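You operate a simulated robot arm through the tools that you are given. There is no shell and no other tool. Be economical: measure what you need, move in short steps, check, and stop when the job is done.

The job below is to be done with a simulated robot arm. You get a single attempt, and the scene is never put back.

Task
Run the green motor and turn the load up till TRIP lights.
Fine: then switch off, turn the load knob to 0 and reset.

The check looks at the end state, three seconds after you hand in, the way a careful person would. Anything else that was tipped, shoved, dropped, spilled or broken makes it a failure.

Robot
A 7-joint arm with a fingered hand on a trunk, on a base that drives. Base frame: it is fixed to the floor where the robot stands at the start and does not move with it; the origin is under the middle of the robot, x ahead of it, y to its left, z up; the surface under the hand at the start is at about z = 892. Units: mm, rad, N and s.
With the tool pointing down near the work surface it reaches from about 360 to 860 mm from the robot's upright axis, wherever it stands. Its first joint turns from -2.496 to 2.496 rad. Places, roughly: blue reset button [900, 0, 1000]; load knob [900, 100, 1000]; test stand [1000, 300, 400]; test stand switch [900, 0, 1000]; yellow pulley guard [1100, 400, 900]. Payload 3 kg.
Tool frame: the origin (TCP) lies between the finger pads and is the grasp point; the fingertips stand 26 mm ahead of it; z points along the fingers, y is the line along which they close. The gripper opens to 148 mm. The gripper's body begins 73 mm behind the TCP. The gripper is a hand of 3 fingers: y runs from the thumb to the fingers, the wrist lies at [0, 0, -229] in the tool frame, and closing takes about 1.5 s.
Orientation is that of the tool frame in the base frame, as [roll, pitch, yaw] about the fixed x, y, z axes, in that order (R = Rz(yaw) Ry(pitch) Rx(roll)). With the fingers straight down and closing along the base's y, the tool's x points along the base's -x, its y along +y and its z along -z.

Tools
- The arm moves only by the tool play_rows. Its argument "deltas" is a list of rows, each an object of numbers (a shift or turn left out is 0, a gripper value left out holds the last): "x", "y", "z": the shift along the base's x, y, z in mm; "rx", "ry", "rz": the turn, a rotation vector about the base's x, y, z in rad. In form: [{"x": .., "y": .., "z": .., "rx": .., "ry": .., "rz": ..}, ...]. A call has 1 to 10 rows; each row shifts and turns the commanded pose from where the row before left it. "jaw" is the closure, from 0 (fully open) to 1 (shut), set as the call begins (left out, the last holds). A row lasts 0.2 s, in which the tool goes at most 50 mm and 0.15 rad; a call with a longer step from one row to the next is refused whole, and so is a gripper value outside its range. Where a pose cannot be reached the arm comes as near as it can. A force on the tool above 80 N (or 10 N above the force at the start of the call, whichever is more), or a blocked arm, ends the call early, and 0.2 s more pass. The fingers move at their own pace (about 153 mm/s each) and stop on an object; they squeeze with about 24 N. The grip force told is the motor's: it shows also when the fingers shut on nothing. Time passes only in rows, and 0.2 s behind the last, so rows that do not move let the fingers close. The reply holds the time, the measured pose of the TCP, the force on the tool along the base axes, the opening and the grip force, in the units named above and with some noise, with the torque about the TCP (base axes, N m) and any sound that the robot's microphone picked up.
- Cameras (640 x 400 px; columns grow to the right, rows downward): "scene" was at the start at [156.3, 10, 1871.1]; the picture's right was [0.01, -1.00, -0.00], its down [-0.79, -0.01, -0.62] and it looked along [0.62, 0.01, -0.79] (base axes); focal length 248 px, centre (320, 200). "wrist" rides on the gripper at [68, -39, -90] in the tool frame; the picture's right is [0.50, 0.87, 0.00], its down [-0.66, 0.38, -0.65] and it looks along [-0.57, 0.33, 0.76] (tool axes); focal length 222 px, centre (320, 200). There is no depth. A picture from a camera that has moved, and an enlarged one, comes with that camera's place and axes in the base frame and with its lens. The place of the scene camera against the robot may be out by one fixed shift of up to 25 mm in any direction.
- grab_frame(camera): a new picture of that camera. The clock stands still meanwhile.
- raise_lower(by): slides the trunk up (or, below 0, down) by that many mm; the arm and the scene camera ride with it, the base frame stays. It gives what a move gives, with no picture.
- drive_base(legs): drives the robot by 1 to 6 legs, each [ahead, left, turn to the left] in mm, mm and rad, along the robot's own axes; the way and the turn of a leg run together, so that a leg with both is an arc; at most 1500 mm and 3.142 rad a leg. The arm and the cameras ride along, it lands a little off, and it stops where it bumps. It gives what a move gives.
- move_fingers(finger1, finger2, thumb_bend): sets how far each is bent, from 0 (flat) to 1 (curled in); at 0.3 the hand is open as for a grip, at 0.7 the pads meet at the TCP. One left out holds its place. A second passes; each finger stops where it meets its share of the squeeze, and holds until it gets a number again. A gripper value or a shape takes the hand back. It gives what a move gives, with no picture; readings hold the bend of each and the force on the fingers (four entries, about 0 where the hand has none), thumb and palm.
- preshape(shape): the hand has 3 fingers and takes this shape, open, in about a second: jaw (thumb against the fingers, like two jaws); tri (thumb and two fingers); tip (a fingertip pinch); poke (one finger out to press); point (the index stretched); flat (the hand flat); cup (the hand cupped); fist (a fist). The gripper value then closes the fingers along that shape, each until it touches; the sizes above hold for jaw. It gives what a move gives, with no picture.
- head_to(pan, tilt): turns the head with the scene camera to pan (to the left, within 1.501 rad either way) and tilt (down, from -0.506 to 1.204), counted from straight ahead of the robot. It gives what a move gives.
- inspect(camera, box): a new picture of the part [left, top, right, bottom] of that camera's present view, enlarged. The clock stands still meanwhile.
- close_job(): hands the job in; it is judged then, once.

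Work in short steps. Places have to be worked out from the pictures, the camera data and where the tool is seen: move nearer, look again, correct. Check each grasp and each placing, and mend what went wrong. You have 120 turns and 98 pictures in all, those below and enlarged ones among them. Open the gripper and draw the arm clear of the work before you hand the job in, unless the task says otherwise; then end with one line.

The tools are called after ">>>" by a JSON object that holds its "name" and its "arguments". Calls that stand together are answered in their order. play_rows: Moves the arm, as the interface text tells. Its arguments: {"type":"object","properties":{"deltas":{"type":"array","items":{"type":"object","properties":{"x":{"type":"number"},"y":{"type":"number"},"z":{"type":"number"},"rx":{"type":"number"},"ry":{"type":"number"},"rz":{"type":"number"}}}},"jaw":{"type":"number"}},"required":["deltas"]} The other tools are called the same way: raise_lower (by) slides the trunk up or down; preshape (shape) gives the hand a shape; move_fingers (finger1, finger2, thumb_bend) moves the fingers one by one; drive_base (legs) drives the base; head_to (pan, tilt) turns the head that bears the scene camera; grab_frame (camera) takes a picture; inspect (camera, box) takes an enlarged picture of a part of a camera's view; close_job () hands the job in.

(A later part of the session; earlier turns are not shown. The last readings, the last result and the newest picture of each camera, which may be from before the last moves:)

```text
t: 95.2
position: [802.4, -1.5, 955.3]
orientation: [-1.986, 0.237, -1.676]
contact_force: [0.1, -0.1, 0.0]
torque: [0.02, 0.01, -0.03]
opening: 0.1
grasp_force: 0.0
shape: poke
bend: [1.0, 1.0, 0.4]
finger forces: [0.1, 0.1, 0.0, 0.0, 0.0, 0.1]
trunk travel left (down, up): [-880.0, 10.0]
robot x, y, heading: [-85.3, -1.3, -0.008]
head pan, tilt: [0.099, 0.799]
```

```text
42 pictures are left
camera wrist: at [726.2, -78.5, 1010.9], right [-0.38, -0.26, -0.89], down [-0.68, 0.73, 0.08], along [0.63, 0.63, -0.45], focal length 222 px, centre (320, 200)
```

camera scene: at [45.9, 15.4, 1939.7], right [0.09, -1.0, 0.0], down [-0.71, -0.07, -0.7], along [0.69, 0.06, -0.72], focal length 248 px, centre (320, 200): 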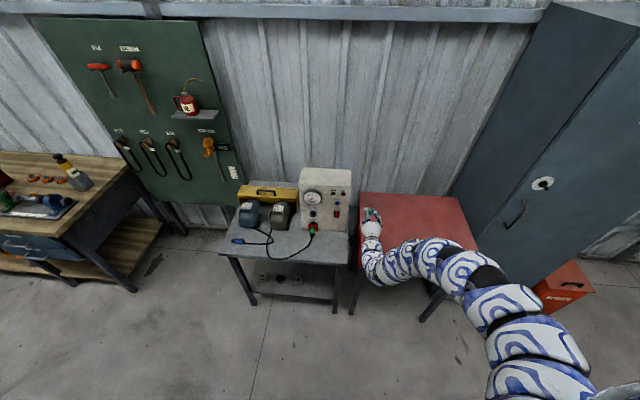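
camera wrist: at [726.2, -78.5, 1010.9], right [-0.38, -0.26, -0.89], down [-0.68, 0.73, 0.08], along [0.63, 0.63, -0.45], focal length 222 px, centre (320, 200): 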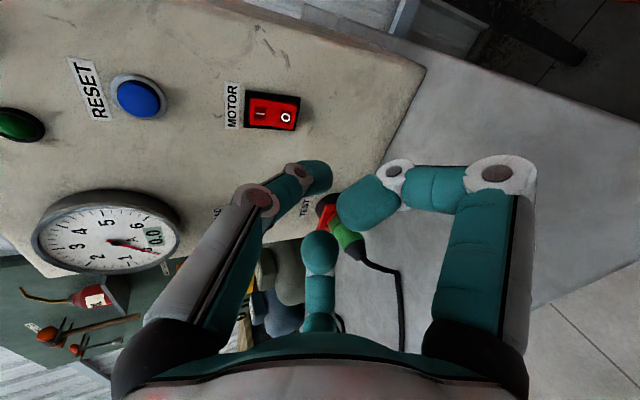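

"O" is at about (908,-2,944), in line with the thumb tip at TCP z≈956. I bring the base 45 mm forward for reach and then press in slowly.

>>> {"name": "drive_base", "arguments": {"legs": [[45, 0, 0]]}}

>>> {"name": "play_rows", "arguments": {"deltas": [{"x": 8}, {"x": 8}, {}]}}

>>> {"name": "inspect", "arguments": {"camera": "scene", "box": [290, 180, 370, 230]}}

>>> {"name": "grab_frame", "arguments": {"camera": "wrist"}}

```text
t: 96.2
position: [848.9, -2.6, 954.3]
orientation: [-1.987, 0.241, -1.678]
contact_force: [0.4, 0.9, -0.3]
torque: [-0.01, 0.01, 0.01]
opening: 0.1
grasp_force: 0.0
shape: poke
bend: [1.0, 1.0, 0.4]
finger forces: [0.0, 0.1, 0.1, 0.0, 0.0, 0.1]
trunk travel left (down, up): [-880.0, 10.0]
robot x, y, heading: [-39.9, 1.4, -0.004]
head pan, tilt: [0.099, 0.799]
```

```text
t: 97.0
position: [863.4, -2.6, 956.4]
orientation: [-1.988, 0.244, -1.676]
contact_force: [-0.1, 0.2, -0.5]
torque: [0.04, 0.03, 0.03]
opening: 0.1
grasp_force: 0.0
shape: poke
bend: [1.0, 1.0, 0.4]
finger forces: [0.1, 0.0, 0.0, 0.0, 0.0, 0.0]
trunk travel left (down, up): [-880.0, 10.0]
robot x, y, heading: [-36.4, -0.6, -0.003]
head pan, tilt: [0.099, 0.799]
```

```text
8.00 times, centred on (330, 205) of scene
camera zoom: at [122.6, 15.2, 1934.6], right [0.09, -1.0, 0.0], down [-0.71, -0.07, -0.7], along [0.69, 0.07, -0.72], focal length 1982 px, centre (240, 160)
```

zoom: 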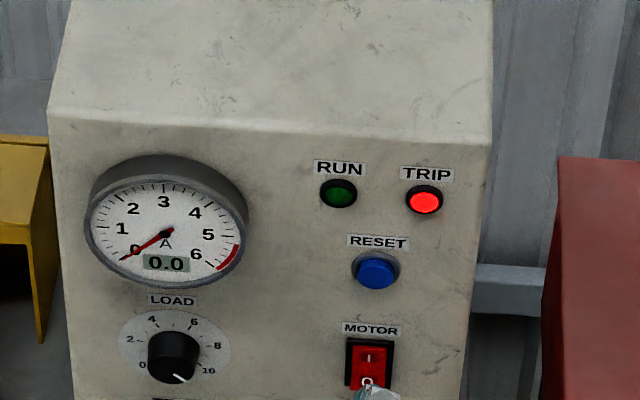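

```text
40 pictures are left
camera wrist: at [788.0, -78.8, 1010.8], right [-0.38, -0.26, -0.89], down [-0.68, 0.73, 0.08], along [0.63, 0.63, -0.45], focal length 222 px, centre (320, 200)
```

wrist: 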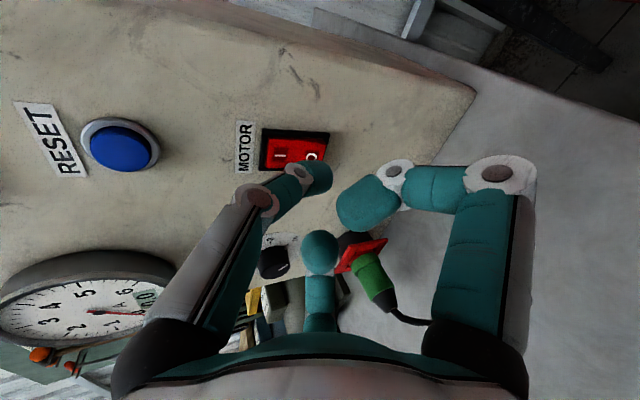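

Aligned on "O". I press in small steps.

>>> {"name": "play_rows", "arguments": {"deltas": [{"x": 6, "y": 2}, {"x": 5}, {"x": 4}, {"x": 3}, {"x": 2}, {"x": 2}, {}]}}

>>> {"name": "grab_frame", "arguments": {"camera": "wrist"}}

```text
t: 98.5
position: [884.2, 0.2, 956.1]
orientation: [-1.987, 0.24, -1.676]
contact_force: [-19.9, -0.7, 0.5]
torque: [-0.03, 0.11, 0.06]
opening: 0.2
grasp_force: 0.1
shape: poke
bend: [1.0, 1.0, 0.4]
finger forces: [0.1, 0.0, 0.0, 0.1, 19.7, 0.1]
trunk travel left (down, up): [-880.0, 10.0]
robot x, y, heading: [-38.3, 2.1, -0.006]
head pan, tilt: [0.099, 0.799]
```

```text
39 pictures are left
camera wrist: at [807.4, -76.6, 1011.1], right [-0.38, -0.26, -0.89], down [-0.68, 0.73, 0.08], along [0.63, 0.63, -0.45], focal length 222 px, centre (320, 200)
```

wrist: 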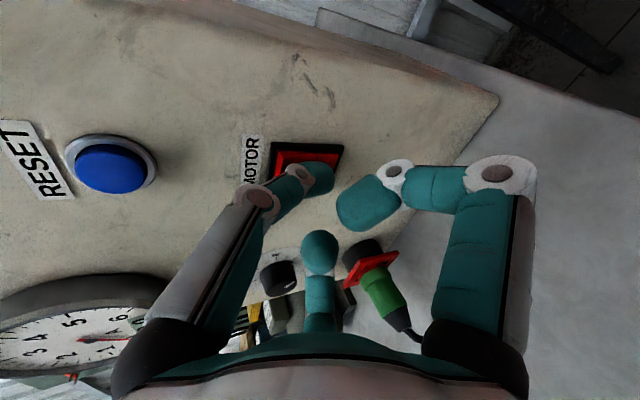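

20 N at the thumb, probably flipped. I back off and check the rocker.

>>> {"name": "play_rows", "arguments": {"deltas": [{"x": -8}, {"x": -12}, {"x": -5}]}}

>>> {"name": "drive_base", "arguments": {"legs": [[-45, 0, 0]]}}

>>> {"name": "inspect", "arguments": {"camera": "scene", "box": [290, 170, 370, 220]}}

>>> {"name": "inspect", "arguments": {"camera": "wrist", "box": [200, 60, 360, 160]}}

```text
t: 99.3
position: [860.6, -0.9, 958.4]
orientation: [-1.986, 0.239, -1.675]
contact_force: [0.0, 0.1, 0.4]
torque: [-0.02, -0.02, -0.01]
opening: 0.1
grasp_force: 0.1
shape: poke
bend: [1.0, 1.0, 0.4]
finger forces: [0.0, 0.0, 0.0, 0.1, 0.0, 0.1]
trunk travel left (down, up): [-880.0, 10.0]
robot x, y, heading: [-43.2, -2.6, -0.007]
head pan, tilt: [0.099, 0.799]
```

```text
t: 100.2
position: [815.0, -1.3, 958.4]
orientation: [-1.982, 0.24, -1.676]
contact_force: [0.0, -0.5, -0.1]
torque: [-0.01, 0.01, -0.01]
opening: 0.0
grasp_force: 0.1
shape: poke
bend: [1.0, 1.0, 0.4]
finger forces: [0.1, 0.1, 0.0, 0.0, 0.0, 0.1]
trunk travel left (down, up): [-880.0, 10.0]
robot x, y, heading: [-81.6, 1.1, -0.007]
head pan, tilt: [0.099, 0.799]
```

```text
8.00 times, centred on (330, 195) of scene
camera zoom: at [74.1, 15.4, 1935.0], right [0.09, -1.0, 0.0], down [-0.71, -0.07, -0.7], along [0.7, 0.07, -0.72], focal length 1982 px, centre (240, 240)
```

zoom: 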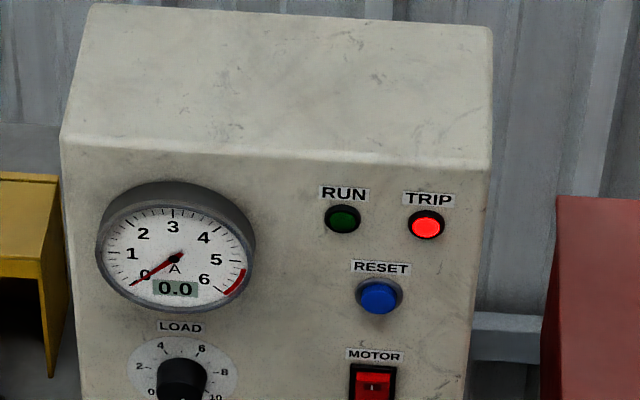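

```text
4.00 times, centred on (280, 110) of wrist
camera zoom: at [738.6, -77.3, 1012.9], right [-0.38, -0.26, -0.89], down [-0.68, 0.73, 0.07], along [0.63, 0.63, -0.45], focal length 888 px, centre (480, 560)
```

zoom: 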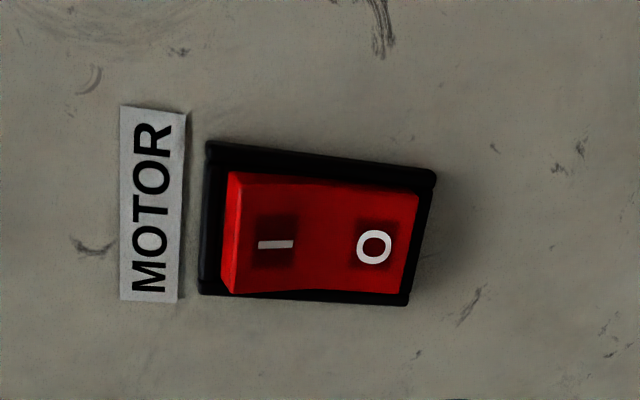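

The motor is switched off (O pressed in), TRIP still lit. Now the knob must go back to 0 counter-clockwise: I open to jaw, move across and roll the hand to the far clockwise side first.

>>> {"name": "preshape", "arguments": {"shape": "jaw"}}

>>> {"name": "play_rows", "arguments": {"deltas": [{"rx": 0.13, "rz": -0.055, "y": 12}, {"rx": 0.13, "rz": -0.055, "y": 12}, {"rx": 0.13, "rz": -0.055, "y": 12}, {"rx": 0.13, "rz": -0.055, "y": 12}, {"rx": 0.13, "rz": -0.055, "y": 12}, {"rx": 0.13, "rz": -0.055, "y": 12}, {"rx": 0.13, "rz": -0.055, "y": 12}, {"rx": 0.13, "rz": -0.055, "y": 12}, {"rx": 0.13, "rz": -0.055, "y": 12}, {"rx": 0.13, "rz": -0.055, "y": 12}], "jaw": 0.66}}

>>> {"name": "play_rows", "arguments": {"deltas": [{"rx": 0.13, "rz": -0.055}, {"rx": 0.13, "rz": -0.055}, {"rx": 0.13, "rz": -0.055}, {"rx": 0.13, "rz": -0.055}, {"rx": 0.13, "rz": -0.055}, {"rx": 0.13, "rz": -0.055}, {"rx": 0.13, "rz": -0.055}, {"rx": 0.13, "rz": -0.055}, {"rx": 0.13, "rz": -0.055}, {"ry": -0.08}]}}

>>> {"name": "grab_frame", "arguments": {"camera": "wrist"}}

```text
t: 101.2
position: [816.6, -0.8, 956.6]
orientation: [-1.984, 0.241, -1.677]
contact_force: [0.5, -0.1, -0.6]
torque: [-0.03, -0.04, 0.03]
opening: 147.8
grasp_force: 0.1
shape: jaw
bend: [0.3, 0.3, 0.3]
finger forces: [0.1, 0.1, 0.0, 0.1, 0.0, 0.0]
trunk travel left (down, up): [-880.0, 10.0]
robot x, y, heading: [-81.7, 0.1, -0.004]
head pan, tilt: [0.099, 0.799]
```

```text
t: 103.3
position: [816.5, 119.7, 956.9]
orientation: [2.901, 1.157, 2.882]
contact_force: [-0.7, -0.2, -1.1]
torque: [-0.01, 0.01, -0.02]
opening: 50.9
grasp_force: 0.0
shape: jaw
bend: [0.77, 0.77, 0.7]
finger forces: [0.0, 0.1, 0.0, 0.1, 0.0, 0.1]
trunk travel left (down, up): [-880.0, 10.0]
robot x, y, heading: [-81.3, 2.0, -0.007]
head pan, tilt: [0.099, 0.799]
```

```text
t: 105.5
position: [816.5, 119.0, 954.5]
orientation: [1.896, 0.186, 1.638]
contact_force: [0.5, 0.4, 1.2]
torque: [-0.02, 0.01, 0.02]
opening: 50.4
grasp_force: 0.0
shape: jaw
bend: [0.77, 0.77, 0.7]
finger forces: [0.0, 0.0, 0.1, 0.0, 0.1, 0.1]
trunk travel left (down, up): [-880.0, 10.0]
robot x, y, heading: [-82.4, -2.3, -0.013]
head pan, tilt: [0.099, 0.799]
```

```text
36 pictures are left
camera wrist: at [713.1, 176.9, 936.5], right [0.24, 0.66, 0.71], down [-0.46, -0.57, 0.68], along [0.86, -0.49, 0.17], focal length 222 px, centre (320, 200)
```

wrist: 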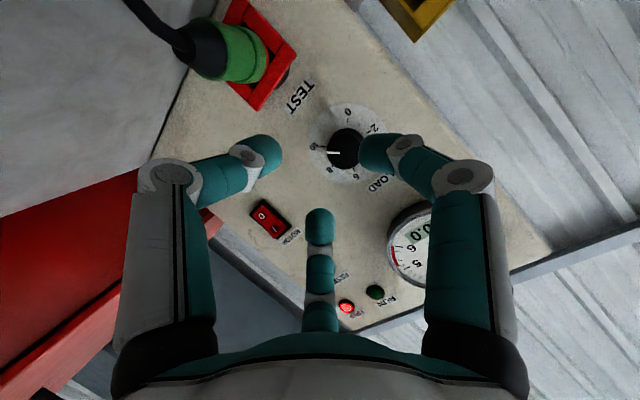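

At stand-off. I set y=122, z=958, drive in 52 mm and look.

>>> {"name": "play_rows", "arguments": {"deltas": [{"y": 3, "z": 3}, {}]}}

>>> {"name": "drive_base", "arguments": {"legs": [[52, 0, 0]]}}

>>> {"name": "play_rows", "arguments": {"deltas": [{}]}}

>>> {"name": "grab_frame", "arguments": {"camera": "wrist"}}

```text
t: 106.2
position: [815.9, 122.2, 960.7]
orientation: [1.895, 0.186, 1.636]
contact_force: [-0.3, -0.5, -0.1]
torque: [-0.01, -0.04, 0.01]
opening: 50.7
grasp_force: 0.1
shape: jaw
bend: [0.77, 0.77, 0.7]
finger forces: [0.0, 0.0, 0.0, 0.1, 0.0, 0.1]
trunk travel left (down, up): [-880.0, 10.0]
robot x, y, heading: [-84.8, 1.0, -0.004]
head pan, tilt: [0.099, 0.799]
```

```text
t: 107.1
position: [868.9, 122.2, 959.1]
orientation: [1.895, 0.186, 1.635]
contact_force: [0.3, 0.4, -0.1]
torque: [0.01, -0.01, -0.02]
opening: 50.8
grasp_force: 0.0
shape: jaw
bend: [0.77, 0.77, 0.7]
finger forces: [0.0, 0.0, 0.0, 0.1, 0.1, 0.0]
trunk travel left (down, up): [-880.0, 10.0]
robot x, y, heading: [-29.7, -2.0, -0.006]
head pan, tilt: [0.099, 0.799]
```

```text
t: 107.5
position: [869.1, 123.0, 960.0]
orientation: [1.897, 0.186, 1.638]
contact_force: [0.0, -0.4, 0.3]
torque: [0.01, -0.01, -0.03]
opening: 50.7
grasp_force: 0.0
shape: jaw
bend: [0.77, 0.77, 0.7]
finger forces: [0.0, 0.1, 0.0, 0.0, 0.0, 0.1]
trunk travel left (down, up): [-880.0, 10.0]
robot x, y, heading: [-34.1, -2.6, -0.004]
head pan, tilt: [0.099, 0.799]
```

```text
35 pictures are left
camera wrist: at [766.1, 179.4, 939.8], right [0.24, 0.66, 0.71], down [-0.46, -0.57, 0.68], along [0.86, -0.49, 0.17], focal length 222 px, centre (320, 200)
```

wrist: 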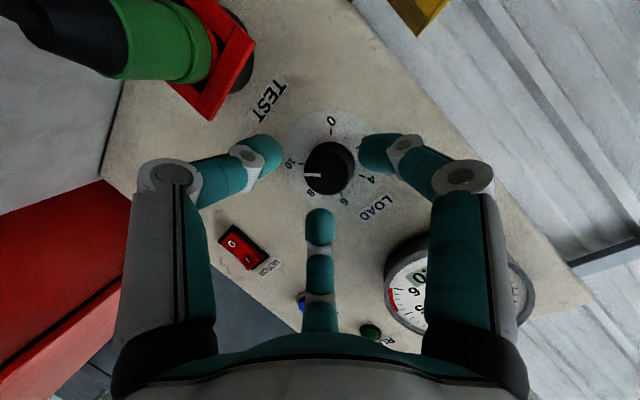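

The knob is ~4–5 mm further left than the axis. I correct and move in along the axis to grip depth.

>>> {"name": "play_rows", "arguments": {"deltas": [{"y": 4, "z": 1}, {"x": 6, "z": -2}, {"x": 6, "z": -2}, {}]}}

>>> {"name": "grab_frame", "arguments": {"camera": "wrist"}}

```text
t: 108.5
position: [870.6, 129.1, 963.3]
orientation: [1.896, 0.187, 1.637]
contact_force: [-0.8, -0.2, -0.4]
torque: [-0.01, -0.03, -0.04]
opening: 50.5
grasp_force: 0.1
shape: jaw
bend: [0.77, 0.77, 0.7]
finger forces: [0.0, 0.0, 0.0, 0.1, 0.0, 0.0]
out of reach, approached as far as the arm can: row 2, 3
trunk travel left (down, up): [-880.0, 10.0]
robot x, y, heading: [-31.8, -2.0, -0.003]
head pan, tilt: [0.099, 0.799]
```

```text
34 pictures are left
camera wrist: at [768.9, 186.3, 943.2], right [0.23, 0.66, 0.71], down [-0.46, -0.57, 0.68], along [0.85, -0.49, 0.17], focal length 222 px, centre (320, 200)
```

wrist: 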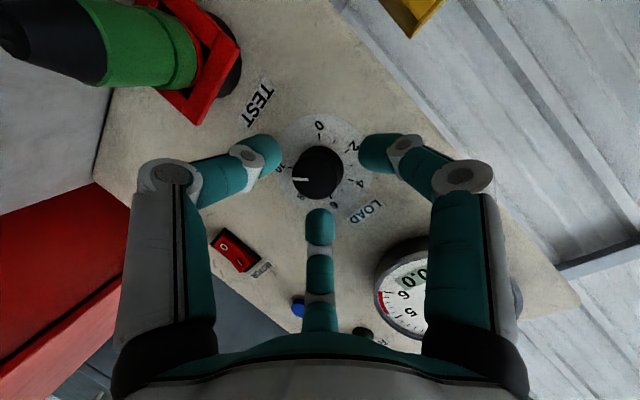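

Centred now. Arm reach is at its edge again, so I use the trunk (-4) and base (+12) to move in along the axis.

>>> {"name": "raise_lower", "arguments": {"by": -4}}

>>> {"name": "drive_base", "arguments": {"legs": [[11, 0, 0]]}}

>>> {"name": "grab_frame", "arguments": {"camera": "wrist"}}

```text
t: 109.0
position: [872.4, 128.7, 958.2]
orientation: [1.896, 0.187, 1.635]
contact_force: [0.4, -0.5, 0.0]
torque: [0.03, -0.01, 0.02]
opening: 50.6
grasp_force: 0.0
shape: jaw
bend: [0.77, 0.77, 0.7]
finger forces: [0.1, 0.0, 0.0, 0.1, 0.0, 0.1]
trunk travel left (down, up): [-876.0, 14.0]
robot x, y, heading: [-28.9, -0.8, -0.007]
head pan, tilt: [0.099, 0.799]
```

```text
t: 109.8
position: [882.6, 128.6, 958.3]
orientation: [1.897, 0.187, 1.635]
contact_force: [-4.2, 0.6, 0.6]
torque: [-0.01, -0.08, -0.11]
opening: 50.7
grasp_force: 0.1
shape: jaw
bend: [0.77, 0.78, 0.7]
finger forces: [0.1, 3.7, 0.1, 0.0, 0.0, 0.1]
trunk travel left (down, up): [-876.0, 14.0]
robot x, y, heading: [-19.4, -1.6, -0.006]
head pan, tilt: [0.099, 0.799]
```

```text
33 pictures are left
camera wrist: at [779.8, 186.3, 938.9], right [0.23, 0.66, 0.71], down [-0.46, -0.57, 0.68], along [0.85, -0.49, 0.17], focal length 222 px, centre (320, 200)
```

wrist: 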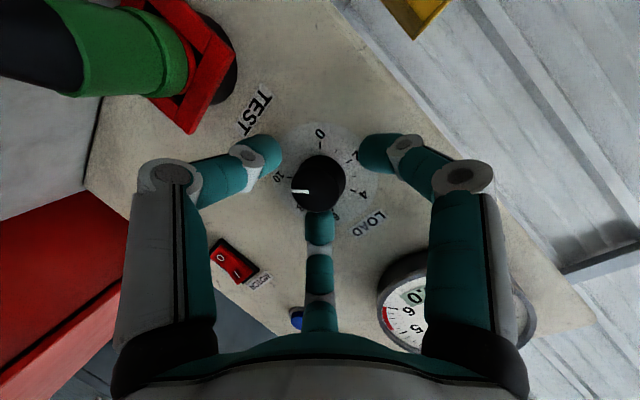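

Good placement. Close the jaws on the knob.

>>> {"name": "play_rows", "arguments": {"deltas": [{}, {}, {}, {}, {}], "jaw": 1.0}}

```text
t: 111.0
position: [882.3, 130.3, 959.0]
orientation: [1.896, 0.186, 1.637]
contact_force: [0.7, 3.4, -3.0]
torque: [0.07, -0.02, 0.01]
opening: 24.9
grasp_force: 23.4
shape: jaw
bend: [0.73, 0.78, 0.7]
finger forces: [21.0, 18.9, 0.0, 0.0, 21.6, 0.1]
trunk travel left (down, up): [-876.0, 14.0]
robot x, y, heading: [-17.7, 1.9, -0.003]
head pan, tilt: [0.099, 0.799]
```

Firm grip. Turning counter-clockwise 0.8 rad.

>>> {"name": "play_rows", "arguments": {"deltas": [{"rx": -0.095, "rz": 0.0315}, {"rx": -0.095, "rz": 0.0315}, {"rx": -0.095, "rz": 0.0315}, {"rx": -0.095, "rz": 0.0315}, {"rx": -0.095, "rz": 0.0315}, {"rx": -0.095, "rz": 0.0315}, {"rx": -0.095, "rz": 0.0315}, {"rx": -0.095, "rz": 0.0315}, {}]}}

>>> {"name": "grab_frame", "arguments": {"camera": "wrist"}}

```text
t: 113.0
position: [882.6, 126.6, 957.4]
orientation: [2.124, 0.92, 2.027]
contact_force: [-9.8, -7.9, -17.6]
torque: [0.04, 0.14, -0.64]
opening: 24.6
grasp_force: 24.1
shape: jaw
bend: [0.64, 0.79, 0.7]
finger forces: [18.5, 21.0, 0.0, 0.1, 32.1, 0.0]
trunk travel left (down, up): [-876.0, 14.0]
robot x, y, heading: [-20.5, -3.1, -0.001]
head pan, tilt: [0.099, 0.799]
```

```text
32 pictures are left
camera wrist: at [771.4, 130.3, 912.9], right [0.01, 1.0, 0.05], down [-0.38, -0.04, 0.92], along [0.92, -0.03, 0.38], focal length 222 px, centre (320, 200)
```

wrist: 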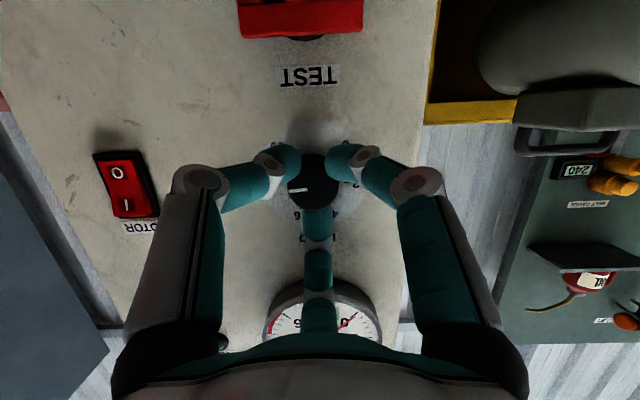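

The knob follows; side load has grown to ~18 N, so I shift the hand slightly toward relief while turning on.

>>> {"name": "play_rows", "arguments": {"deltas": [{"z": -1.5, "y": -2}, {"rx": -0.095, "rz": 0.0315}, {"rx": -0.095, "rz": 0.0315}, {"rx": -0.095, "rz": 0.0315}, {"rx": -0.095, "rz": 0.0315}, {"rx": -0.095, "rz": 0.0315}, {}]}}

>>> {"name": "grab_frame", "arguments": {"camera": "wrist"}}

```text
t: 114.6
position: [881.6, 123.5, 955.6]
orientation: [2.926, 1.24, 2.911]
contact_force: [-10.1, -17.9, -15.5]
torque: [-0.04, 0.11, -0.87]
opening: 24.6
grasp_force: 23.4
shape: jaw
bend: [0.64, 0.79, 0.71]
finger forces: [22.1, 17.3, 0.1, 0.0, 36.4, 0.0]
trunk travel left (down, up): [-876.0, 14.0]
robot x, y, heading: [-16.3, -3.0, -0.007]
head pan, tilt: [0.099, 0.799]
```

```text
31 pictures are left
camera wrist: at [774.1, 89.6, 919.6], right [-0.14, 0.9, -0.41], down [-0.4, 0.33, 0.85], along [0.9, 0.28, 0.32], focal length 222 px, centre (320, 200)
```

wrist: 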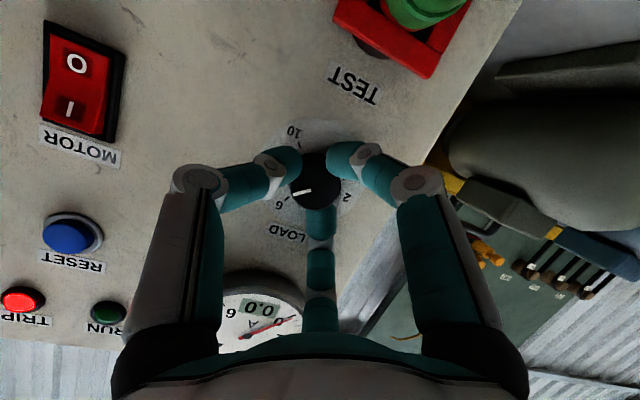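

Knob near 6.5 now. I relieve y and z a bit and keep turning.

>>> {"name": "play_rows", "arguments": {"deltas": [{"z": -2, "y": -3}, {"rx": -0.095, "rz": 0.0315}, {"rx": -0.095, "rz": 0.0315}, {"rx": -0.095, "rz": 0.0315}, {"rx": -0.095, "rz": 0.0315}, {"rx": -0.095, "rz": 0.0315}, {"rx": -0.095, "rz": 0.0315}, {}]}}

>>> {"name": "grab_frame", "arguments": {"camera": "wrist"}}

```text
t: 116.4
position: [882.0, 122.0, 957.1]
orientation: [-2.154, 0.963, -2.073]
contact_force: [-11.9, -28.0, -0.8]
torque: [-0.05, -0.36, -0.99]
opening: 25.3
grasp_force: 24.5
shape: jaw
bend: [0.64, 0.78, 0.72]
finger forces: [20.8, 15.6, 0.1, 0.0, 44.1, 0.0]
trunk travel left (down, up): [-876.0, 14.0]
robot x, y, heading: [-23.4, -2.0, -0.002]
head pan, tilt: [0.099, 0.799]
```

```text
30 pictures are left
camera wrist: at [783.3, 52.0, 948.7], right [-0.27, 0.5, -0.82], down [-0.5, 0.66, 0.56], along [0.82, 0.56, 0.07], focal length 222 px, centre (320, 200)
```

wrist: 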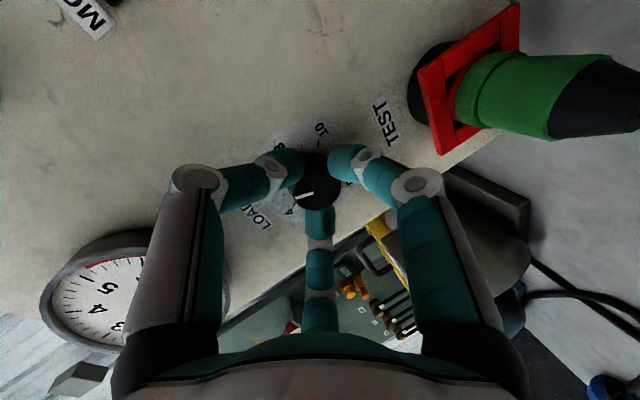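

Knob near 4.3; side load is 28 N, so I release, recentre and regrip here.

>>> {"name": "play_rows", "arguments": {"deltas": [{}, {}, {}], "jaw": 0.66}}

>>> {"name": "grab_frame", "arguments": {"camera": "wrist"}}

```text
t: 117.2
position: [882.1, 126.4, 955.7]
orientation: [-2.159, 0.962, -2.07]
contact_force: [1.3, 0.1, 0.2]
torque: [0.01, 0.01, -0.03]
opening: 50.0
grasp_force: 0.1
shape: jaw
bend: [0.77, 0.77, 0.7]
finger forces: [0.1, 0.1, 0.1, 0.0, 0.0, 0.0]
trunk travel left (down, up): [-876.0, 14.0]
robot x, y, heading: [-18.5, -1.2, 0.0]
head pan, tilt: [0.099, 0.799]
```

```text
29 pictures are left
camera wrist: at [783.7, 57.3, 948.4], right [-0.28, 0.5, -0.82], down [-0.5, 0.66, 0.56], along [0.82, 0.57, 0.07], focal length 222 px, centre (320, 200)
```

wrist: 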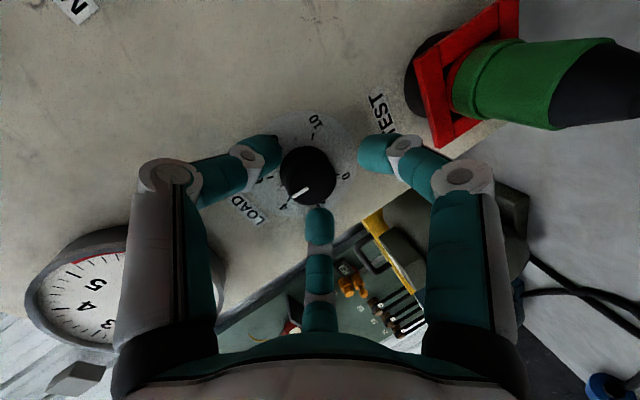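

The hand is ~7 mm off in y. I roll forward 0.8 rad for more range while correcting, and look.

>>> {"name": "play_rows", "arguments": {"deltas": [{"x": -3, "y": -4, "z": 2}, {"y": -3, "z": 1}, {"rx": 0.128, "rz": -0.042}, {"rx": 0.128, "rz": -0.042}, {"rx": 0.128, "rz": -0.042}, {"rx": 0.128, "rz": -0.042}, {"rx": 0.128, "rz": -0.042}, {"rx": 0.128, "rz": -0.042}, {}]}}

>>> {"name": "grab_frame", "arguments": {"camera": "wrist"}}

```text
t: 119.2
position: [878.1, 117.3, 959.3]
orientation: [2.442, 1.145, 2.397]
contact_force: [-0.8, -0.1, 0.3]
torque: [-0.04, 0.0, 0.02]
opening: 50.0
grasp_force: 0.1
shape: jaw
bend: [0.77, 0.77, 0.7]
finger forces: [0.0, 1.0, 0.0, 0.0, 0.0, 0.0]
trunk travel left (down, up): [-876.0, 14.0]
robot x, y, heading: [-19.4, -0.8, -0.005]
head pan, tilt: [0.099, 0.799]
```

```text
28 pictures are left
camera wrist: at [768.9, 97.2, 915.5], right [-0.08, 0.97, -0.23], down [-0.39, 0.18, 0.9], along [0.92, 0.16, 0.36], focal length 222 px, centre (320, 200)
```

wrist: 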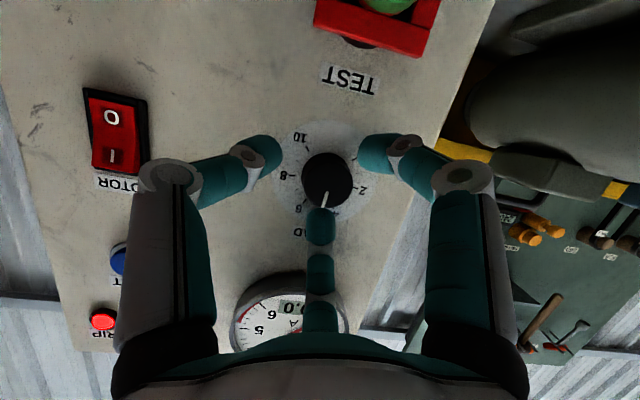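

Knob ~4 mm left of axis here. Correct, go in 4 mm and grip.

>>> {"name": "play_rows", "arguments": {"deltas": [{"y": 3.5, "z": -1}, {"x": 3, "z": -1}, {}]}}

>>> {"name": "play_rows", "arguments": {"deltas": [{}, {}, {}, {}, {}], "jaw": 1.0}}

>>> {"name": "play_rows", "arguments": {"deltas": [{"rx": -0.095, "rz": 0.0315}, {"rx": -0.095, "rz": 0.0315}, {"rx": -0.095, "rz": 0.0315}, {"rx": -0.095, "rz": 0.0315}, {"rx": -0.095, "rz": 0.0315}, {"rx": -0.095, "rz": 0.0315}, {}]}}

>>> {"name": "grab_frame", "arguments": {"camera": "wrist"}}

```text
t: 120.0
position: [880.9, 121.9, 955.8]
orientation: [2.446, 1.143, 2.401]
contact_force: [-4.8, 0.8, 1.9]
torque: [0.01, -0.12, 0.02]
opening: 49.9
grasp_force: 0.0
shape: jaw
bend: [0.77, 0.78, 0.7]
finger forces: [0.0, 5.2, 0.0, 0.0, 0.1, 0.0]
trunk travel left (down, up): [-876.0, 14.0]
robot x, y, heading: [-21.6, -3.8, -0.003]
head pan, tilt: [0.099, 0.799]
```

```text
t: 121.2
position: [882.9, 119.5, 955.8]
orientation: [2.444, 1.147, 2.4]
contact_force: [0.0, -0.6, -3.7]
torque: [-0.01, -0.08, -0.02]
opening: 24.4
grasp_force: 23.6
shape: jaw
bend: [0.74, 0.78, 0.7]
finger forces: [21.6, 19.8, 0.1, 0.0, 21.2, 0.0]
trunk travel left (down, up): [-876.0, 14.0]
robot x, y, heading: [-20.1, 1.4, -0.005]
head pan, tilt: [0.099, 0.799]
```

```text
t: 122.8
position: [881.6, 118.2, 956.7]
orientation: [-2.387, 1.122, -2.336]
contact_force: [-3.8, -13.1, 0.0]
torque: [0.02, -0.12, -0.57]
opening: 24.6
grasp_force: 24.4
shape: jaw
bend: [0.74, 0.77, 0.71]
finger forces: [19.9, 17.6, 0.0, 0.0, 31.3, 0.0]
trunk travel left (down, up): [-876.0, 14.0]
robot x, y, heading: [-21.7, 2.4, -0.003]
head pan, tilt: [0.099, 0.799]
```

```text
27 pictures are left
camera wrist: at [779.4, 59.3, 936.4], right [-0.24, 0.67, -0.71], down [-0.46, 0.56, 0.68], along [0.86, 0.49, 0.17], focal length 222 px, centre (320, 200)
```

wrist: 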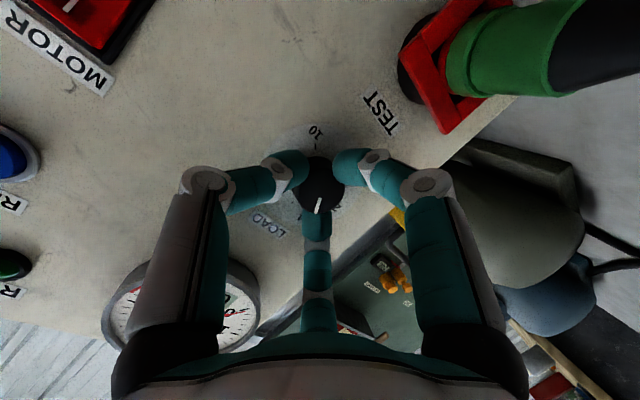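

Following, knob now around 2. Continue with slight relief.

>>> {"name": "play_rows", "arguments": {"deltas": [{"y": -2}, {"rx": -0.095, "rz": 0.0315}, {"rx": -0.095, "rz": 0.0315}, {"rx": -0.095, "rz": 0.0315}, {"rx": -0.095, "rz": 0.0315}, {"rx": -0.095, "rz": 0.0315}, {"rx": -0.095, "rz": 0.0315}, {}]}}

>>> {"name": "grab_frame", "arguments": {"camera": "wrist"}}

>>> {"name": "inspect", "arguments": {"camera": "scene", "box": [280, 190, 360, 240]}}

```text
t: 124.6
position: [881.8, 114.9, 958.5]
orientation: [-1.967, 0.613, -1.806]
contact_force: [-5.8, -20.7, 11.9]
torque: [0.05, -0.52, -0.79]
opening: 25.3
grasp_force: 23.8
shape: jaw
bend: [0.74, 0.77, 0.72]
finger forces: [18.2, 16.9, 0.0, 0.0, 41.4, 0.1]
trunk travel left (down, up): [-876.0, 14.0]
robot x, y, heading: [-23.5, -0.8, -0.008]
head pan, tilt: [0.099, 0.799]
```

```text
26 pictures are left
camera wrist: at [792.0, 37.9, 977.6], right [-0.31, 0.13, -0.94], down [-0.59, 0.75, 0.3], along [0.75, 0.65, -0.16], focal length 222 px, centre (320, 200)
```

wrist: 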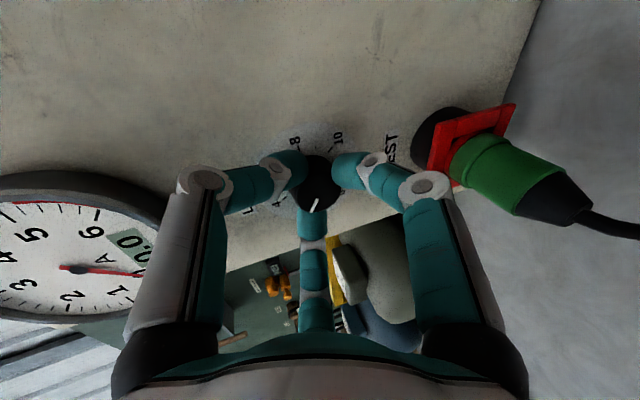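

```text
8.00 times, centred on (320, 215) of scene
camera zoom: at [138.3, 12.4, 1931.0], right [0.09, -1.0, 0.0], down [-0.71, -0.07, -0.7], along [0.69, 0.07, -0.72], focal length 1982 px, centre (320, 80)
```

zoom: 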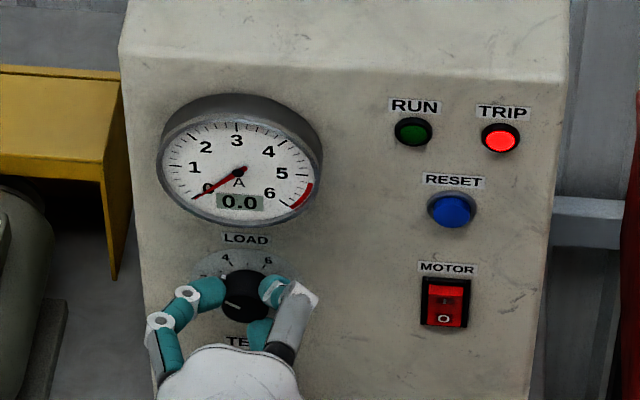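

Pointer is near 0–1. I turn 0.3 rad more, then release and inspect.

>>> {"name": "play_rows", "arguments": {"deltas": [{"y": -2, "z": 1}, {"rx": -0.095, "rz": 0.0315}, {"rx": -0.095, "rz": 0.0315}, {"rx": -0.095, "rz": 0.0315}, {}]}}

>>> {"name": "play_rows", "arguments": {"deltas": [{}, {}, {}], "jaw": 0.66}}

>>> {"name": "inspect", "arguments": {"camera": "wrist", "box": [240, 100, 400, 220]}}

>>> {"name": "inspect", "arguments": {"camera": "scene", "box": [300, 205, 330, 240]}}

```text
t: 125.8
position: [881.2, 115.0, 959.5]
orientation: [-1.909, 0.332, -1.688]
contact_force: [-1.1, -15.9, 18.3]
torque: [0.11, -0.64, -0.66]
opening: 25.1
grasp_force: 23.9
shape: jaw
bend: [0.74, 0.76, 0.72]
finger forces: [17.7, 17.5, 0.0, 0.1, 41.9, 0.1]
trunk travel left (down, up): [-876.0, 14.0]
robot x, y, heading: [-17.2, 0.3, -0.005]
head pan, tilt: [0.099, 0.799]
```

```text
t: 126.6
position: [880.9, 119.3, 957.0]
orientation: [-1.915, 0.334, -1.687]
contact_force: [-4.8, 2.5, -0.3]
torque: [-0.05, -0.11, 0.02]
opening: 49.0
grasp_force: 0.1
shape: jaw
bend: [0.77, 0.77, 0.71]
finger forces: [0.0, 0.0, 0.1, 0.0, 5.6, 0.0]
trunk travel left (down, up): [-876.0, 14.0]
robot x, y, heading: [-22.0, -2.6, -0.004]
head pan, tilt: [0.099, 0.799]
```

```text
3.33 times, centred on (320, 160) of wrist
camera zoom: at [798.8, 40.5, 998.9], right [-0.31, -0.17, -0.93], down [-0.66, 0.74, 0.09], along [0.68, 0.65, -0.35], focal length 740 px, centre (320, 333)
```

zoom: 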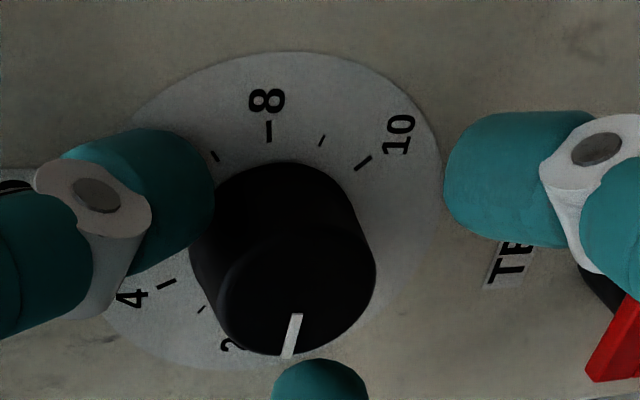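

```text
11.43 times, centred on (315, 222) of scene
camera zoom: at [139.9, 15.9, 1930.7], right [0.09, -1.0, 0.0], down [-0.71, -0.07, -0.7], along [0.69, 0.07, -0.72], focal length 2831 px, centre (377, -57)
```

zoom: 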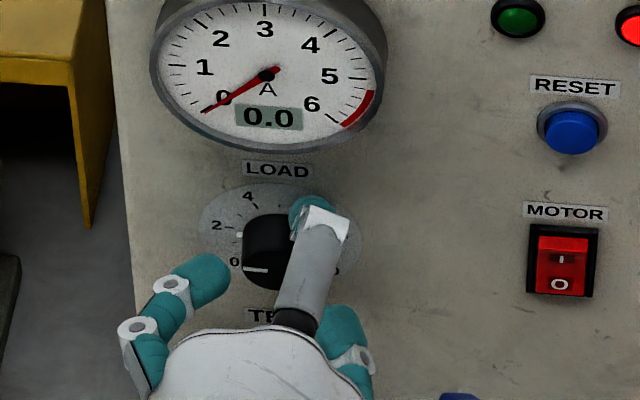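

By the dial, the pointer is still around 1.3 (it evidently wasn't at 0 initially either). I roll forward 0.9 rad, recentre and regrip to finish the turn.

>>> {"name": "play_rows", "arguments": {"deltas": [{"x": -3}, {"rx": 0.128, "rz": -0.042}, {"rx": 0.128, "rz": -0.042}, {"rx": 0.128, "rz": -0.042}, {"rx": 0.128, "rz": -0.042}, {"rx": 0.128, "rz": -0.042}, {"rx": 0.128, "rz": -0.042}, {"rx": 0.128, "rz": -0.042}, {}]}}

>>> {"name": "grab_frame", "arguments": {"camera": "wrist"}}

```text
t: 128.6
position: [879.2, 116.8, 957.9]
orientation: [-2.459, 1.152, -2.411]
contact_force: [-0.3, -0.8, -0.2]
torque: [0.01, 0.0, 0.03]
opening: 50.2
grasp_force: 0.1
shape: jaw
bend: [0.77, 0.77, 0.7]
finger forces: [0.1, 0.1, 0.0, 0.0, 0.0, 0.0]
trunk travel left (down, up): [-876.0, 14.0]
robot x, y, heading: [-24.9, -3.0, -0.005]
head pan, tilt: [0.099, 0.799]
```

```text
22 pictures are left
camera wrist: at [775.8, 59.5, 934.4], right [-0.23, 0.7, -0.68], down [-0.45, 0.54, 0.71], along [0.86, 0.47, 0.19], focal length 222 px, centre (320, 200)
```

wrist: 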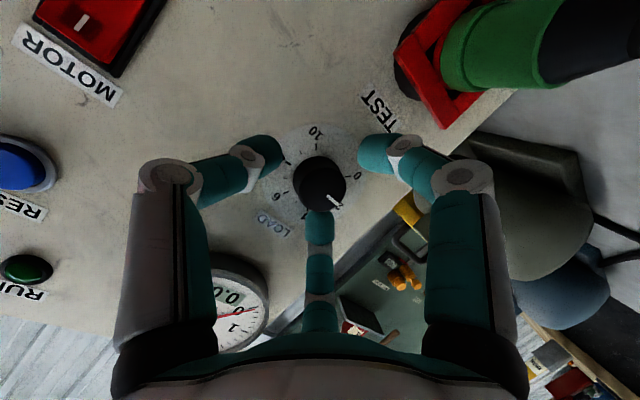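

Well centred; pointer between 2 and 0. I grip and turn counter-clockwise in steps, watching for the end stop.

>>> {"name": "play_rows", "arguments": {"deltas": [{"x": 3, "z": -1, "y": 1}, {}]}}

>>> {"name": "play_rows", "arguments": {"deltas": [{}, {}, {}, {}, {}], "jaw": 1.0}}

>>> {"name": "play_rows", "arguments": {"deltas": [{"rx": -0.095, "rz": 0.0315}, {"rx": -0.095, "rz": 0.0315}, {"rx": -0.095, "rz": 0.0315}, {"rx": -0.095, "rz": 0.0315}, {"rx": -0.095, "rz": 0.0315}, {"rx": -0.095, "rz": 0.0315}, {}]}}

>>> {"name": "inspect", "arguments": {"camera": "wrist", "box": [240, 100, 400, 220]}}

```text
t: 129.2
position: [881.2, 116.9, 956.1]
orientation: [-2.457, 1.152, -2.409]
contact_force: [-2.7, 0.8, 0.9]
torque: [0.01, -0.07, 0.03]
opening: 50.2
grasp_force: 0.1
shape: jaw
bend: [0.77, 0.77, 0.7]
finger forces: [0.0, 2.4, 0.0, 0.0, 0.0, 0.0]
trunk travel left (down, up): [-876.0, 14.0]
robot x, y, heading: [-22.9, -1.9, 0.0]
head pan, tilt: [0.099, 0.799]
```

```text
t: 130.4
position: [882.4, 117.5, 955.9]
orientation: [-2.46, 1.151, -2.413]
contact_force: [0.2, -3.2, -4.0]
torque: [0.0, -0.02, -0.02]
opening: 22.5
grasp_force: 23.8
shape: jaw
bend: [0.74, 0.77, 0.7]
finger forces: [20.1, 20.0, 0.1, 0.0, 21.6, 0.1]
trunk travel left (down, up): [-876.0, 14.0]
robot x, y, heading: [-22.6, 0.9, -0.002]
head pan, tilt: [0.099, 0.799]
```

```text
t: 132.0
position: [881.4, 114.5, 957.4]
orientation: [-1.978, 0.652, -1.828]
contact_force: [-3.8, -19.4, 5.6]
torque: [-0.01, -0.26, -0.75]
opening: 22.6
grasp_force: 24.0
shape: jaw
bend: [0.74, 0.77, 0.71]
finger forces: [18.6, 17.8, 0.0, 0.0, 36.6, 0.1]
trunk travel left (down, up): [-876.0, 14.0]
robot x, y, heading: [-20.6, -1.0, -0.005]
head pan, tilt: [0.099, 0.799]
```

```text
3.33 times, centred on (320, 160) of wrist
camera zoom: at [791.8, 36.6, 973.9], right [-0.31, 0.17, -0.93], down [-0.58, 0.75, 0.33], along [0.75, 0.64, -0.13], focal length 740 px, centre (320, 333)
```

zoom: 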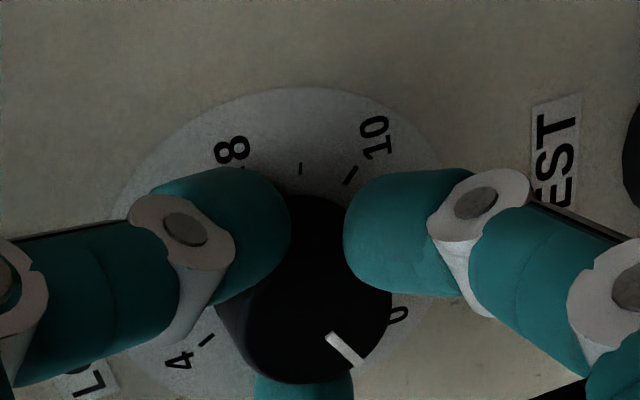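

Getting close to 0. Another 0.3 rad.

>>> {"name": "play_rows", "arguments": {"deltas": [{"y": -2}, {"rx": -0.095, "rz": 0.0315}, {"rx": -0.095, "rz": 0.0315}, {"rx": -0.095, "rz": 0.0315}, {}]}}

>>> {"name": "inspect", "arguments": {"camera": "wrist", "box": [240, 100, 400, 220]}}

```text
t: 133.2
position: [881.8, 113.5, 959.0]
orientation: [-1.916, 0.375, -1.702]
contact_force: [-0.4, -20.3, 15.3]
torque: [0.06, -0.59, -0.81]
opening: 22.6
grasp_force: 24.0
shape: jaw
bend: [0.74, 0.76, 0.71]
finger forces: [17.5, 18.1, 0.1, 0.1, 41.1, 0.0]
trunk travel left (down, up): [-876.0, 14.0]
robot x, y, heading: [-22.0, -0.8, -0.006]
head pan, tilt: [0.099, 0.799]
```

```text
3.33 times, centred on (320, 160) of wrist
camera zoom: at [798.5, 34.9, 996.8], right [-0.31, -0.13, -0.94], down [-0.65, 0.75, 0.11], along [0.69, 0.65, -0.32], focal length 740 px, centre (320, 333)
```

zoom: 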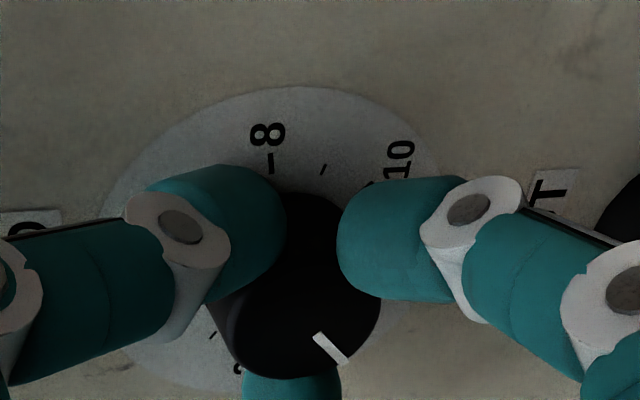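

The knob is still moving with the hand, no stop yet. Another 0.3 rad.

>>> {"name": "play_rows", "arguments": {"deltas": [{"y": -1, "z": 1}, {"rx": -0.095, "rz": 0.0315}, {"rx": -0.095, "rz": 0.0315}, {"rx": -0.095, "rz": 0.0315}, {}]}}

>>> {"name": "inspect", "arguments": {"camera": "wrist", "box": [240, 100, 400, 220]}}

```text
t: 134.4
position: [881.6, 111.4, 960.6]
orientation: [-1.892, 0.092, -1.602]
contact_force: [-0.8, -25.0, 22.8]
torque: [0.29, -0.84, -0.93]
opening: 22.5
grasp_force: 24.2
shape: jaw
bend: [0.74, 0.76, 0.71]
finger forces: [16.4, 20.2, 0.0, 0.0, 52.3, 0.0]
trunk travel left (down, up): [-876.0, 14.0]
robot x, y, heading: [-16.5, 2.1, -0.009]
head pan, tilt: [0.099, 0.799]
```

```text
3.33 times, centred on (320, 160) of wrist
camera zoom: at [805.7, 39.6, 1019.8], right [-0.29, -0.41, -0.86], down [-0.72, 0.69, -0.09], along [0.63, 0.59, -0.5], focal length 740 px, centre (320, 333)
```

zoom: 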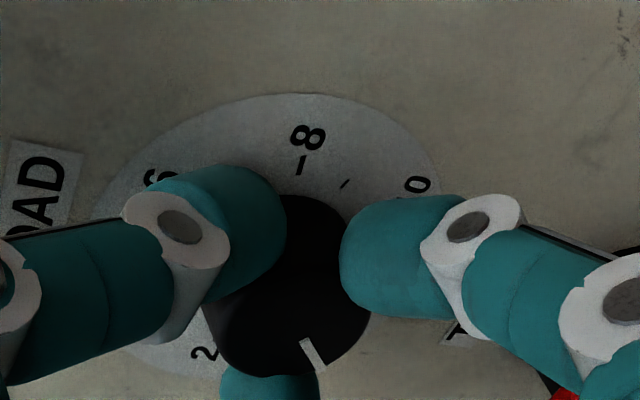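

The torque rose to 0.29 and the pointer now slips relative to the hand — the end stop. I release, back out and inspect the dial.

>>> {"name": "play_rows", "arguments": {"deltas": [{}, {}, {}], "jaw": 0.66}}

>>> {"name": "drive_base", "arguments": {"legs": [[-70, 0, 0]]}}

>>> {"name": "inspect", "arguments": {"camera": "wrist", "box": [240, 80, 400, 180]}}

>>> {"name": "inspect", "arguments": {"camera": "scene", "box": [290, 175, 370, 225]}}

```text
t: 135.2
position: [880.4, 118.1, 956.3]
orientation: [-1.897, 0.089, -1.597]
contact_force: [-7.2, 2.2, 0.6]
torque: [-0.06, -0.18, 0.1]
opening: 49.2
grasp_force: 0.1
shape: jaw
bend: [0.77, 0.77, 0.71]
finger forces: [0.0, 0.0, 0.0, 0.1, 7.5, 0.0]
trunk travel left (down, up): [-876.0, 14.0]
robot x, y, heading: [-21.2, 1.5, -0.01]
head pan, tilt: [0.099, 0.799]
```

```text
t: 136.2
position: [812.6, 114.5, 958.3]
orientation: [-1.892, 0.091, -1.602]
contact_force: [0.4, -0.5, -0.2]
torque: [0.0, 0.02, -0.01]
opening: 50.3
grasp_force: 0.1
shape: jaw
bend: [0.77, 0.77, 0.7]
finger forces: [0.0, 0.1, 0.0, 0.0, 0.1, 0.0]
trunk travel left (down, up): [-876.0, 14.0]
robot x, y, heading: [-89.5, -1.1, -0.004]
head pan, tilt: [0.099, 0.799]
```

```text
4.00 times, centred on (320, 130) of wrist
camera zoom: at [735.7, 43.2, 1018.4], right [-0.29, -0.42, -0.86], down [-0.72, 0.69, -0.09], along [0.63, 0.59, -0.5], focal length 888 px, centre (320, 480)
```

zoom: 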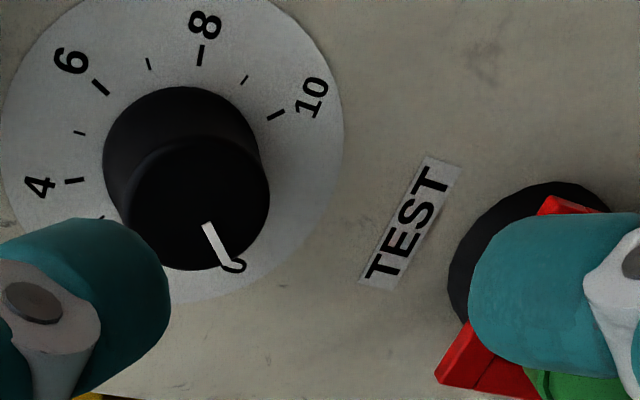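

```text
8.00 times, centred on (330, 200) of scene
camera zoom: at [68.8, 15.6, 1930.9], right [0.09, -1.0, 0.0], down [-0.71, -0.07, -0.7], along [0.69, 0.07, -0.72], focal length 1982 px, centre (240, 200)
```

zoom: 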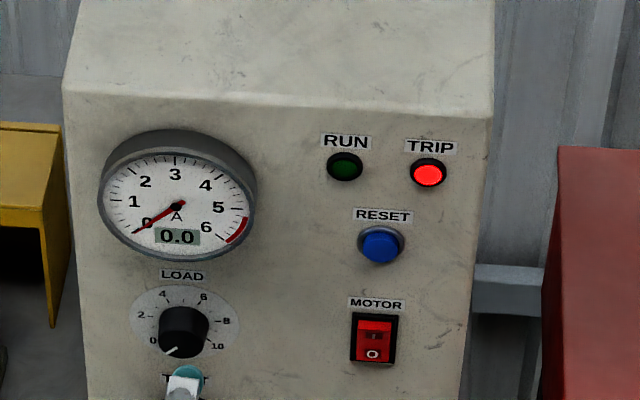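

The knob points exactly at 0 against its stop. For reset I back up a little, take the poke shape and move to in front of the blue button at stand-off.

>>> {"name": "drive_base", "arguments": {"legs": [[-28, 0, 0]]}}

>>> {"name": "preshape", "arguments": {"shape": "poke"}}

>>> {"name": "play_rows", "arguments": {"deltas": [{"ry": 0.1, "y": -15}, {"y": -15, "z": 12}, {"y": -15, "z": 12}, {"y": -15, "z": 12}, {"y": -15, "z": 12}, {"y": -15, "z": 12}, {"y": -15, "z": 12}, {"y": -15, "z": 12}, {"z": 14}, {}]}}

>>> {"name": "grab_frame", "arguments": {"camera": "wrist"}}

```text
t: 137.0
position: [783.0, 115.7, 958.0]
orientation: [-1.893, 0.09, -1.602]
contact_force: [-0.8, 0.3, 0.1]
torque: [-0.01, 0.01, 0.0]
opening: 50.2
grasp_force: 0.1
shape: jaw
bend: [0.77, 0.77, 0.7]
finger forces: [0.0, 0.1, 0.0, 0.0, 0.0, 0.0]
trunk travel left (down, up): [-876.0, 14.0]
robot x, y, heading: [-118.2, -0.0, -0.01]
head pan, tilt: [0.099, 0.799]
```

```text
t: 137.9
position: [784.7, 115.2, 956.3]
orientation: [-1.895, 0.089, -1.604]
contact_force: [0.6, -0.3, -1.2]
torque: [0.03, 0.01, -0.04]
opening: 0.0
grasp_force: 0.1
shape: poke
bend: [1.0, 1.0, 0.4]
finger forces: [0.0, 0.0, 0.0, 0.1, 0.1, 0.1]
trunk travel left (down, up): [-876.0, 14.0]
robot x, y, heading: [-121.7, 2.8, -0.004]
head pan, tilt: [0.099, 0.799]
```

```text
t: 140.1
position: [785.1, -4.4, 1055.9]
orientation: [-1.995, 0.087, -1.612]
contact_force: [-0.2, 0.3, -0.2]
torque: [0.02, 0.02, 0.05]
opening: 0.0
grasp_force: 0.1
shape: poke
bend: [1.0, 1.0, 0.4]
finger forces: [0.0, 0.0, 0.1, 0.1, 0.0, 0.1]
trunk travel left (down, up): [-876.0, 14.0]
robot x, y, heading: [-117.9, -2.4, -0.004]
head pan, tilt: [0.099, 0.799]
```

```text
16 pictures are left
camera wrist: at [715.5, -77.0, 1123.4], right [-0.37, -0.42, -0.83], down [-0.72, 0.69, -0.02], along [0.58, 0.59, -0.56], focal length 222 px, centre (320, 200)
```

wrist: 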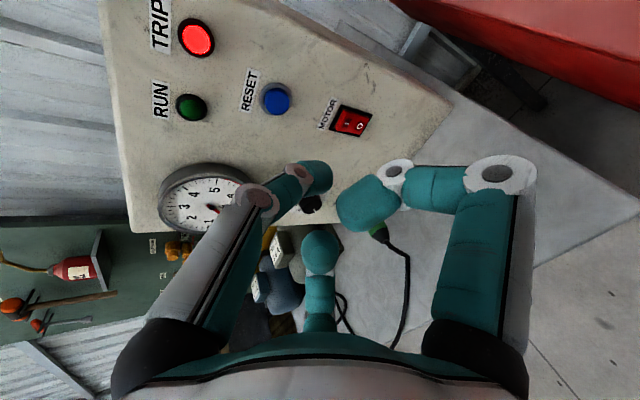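

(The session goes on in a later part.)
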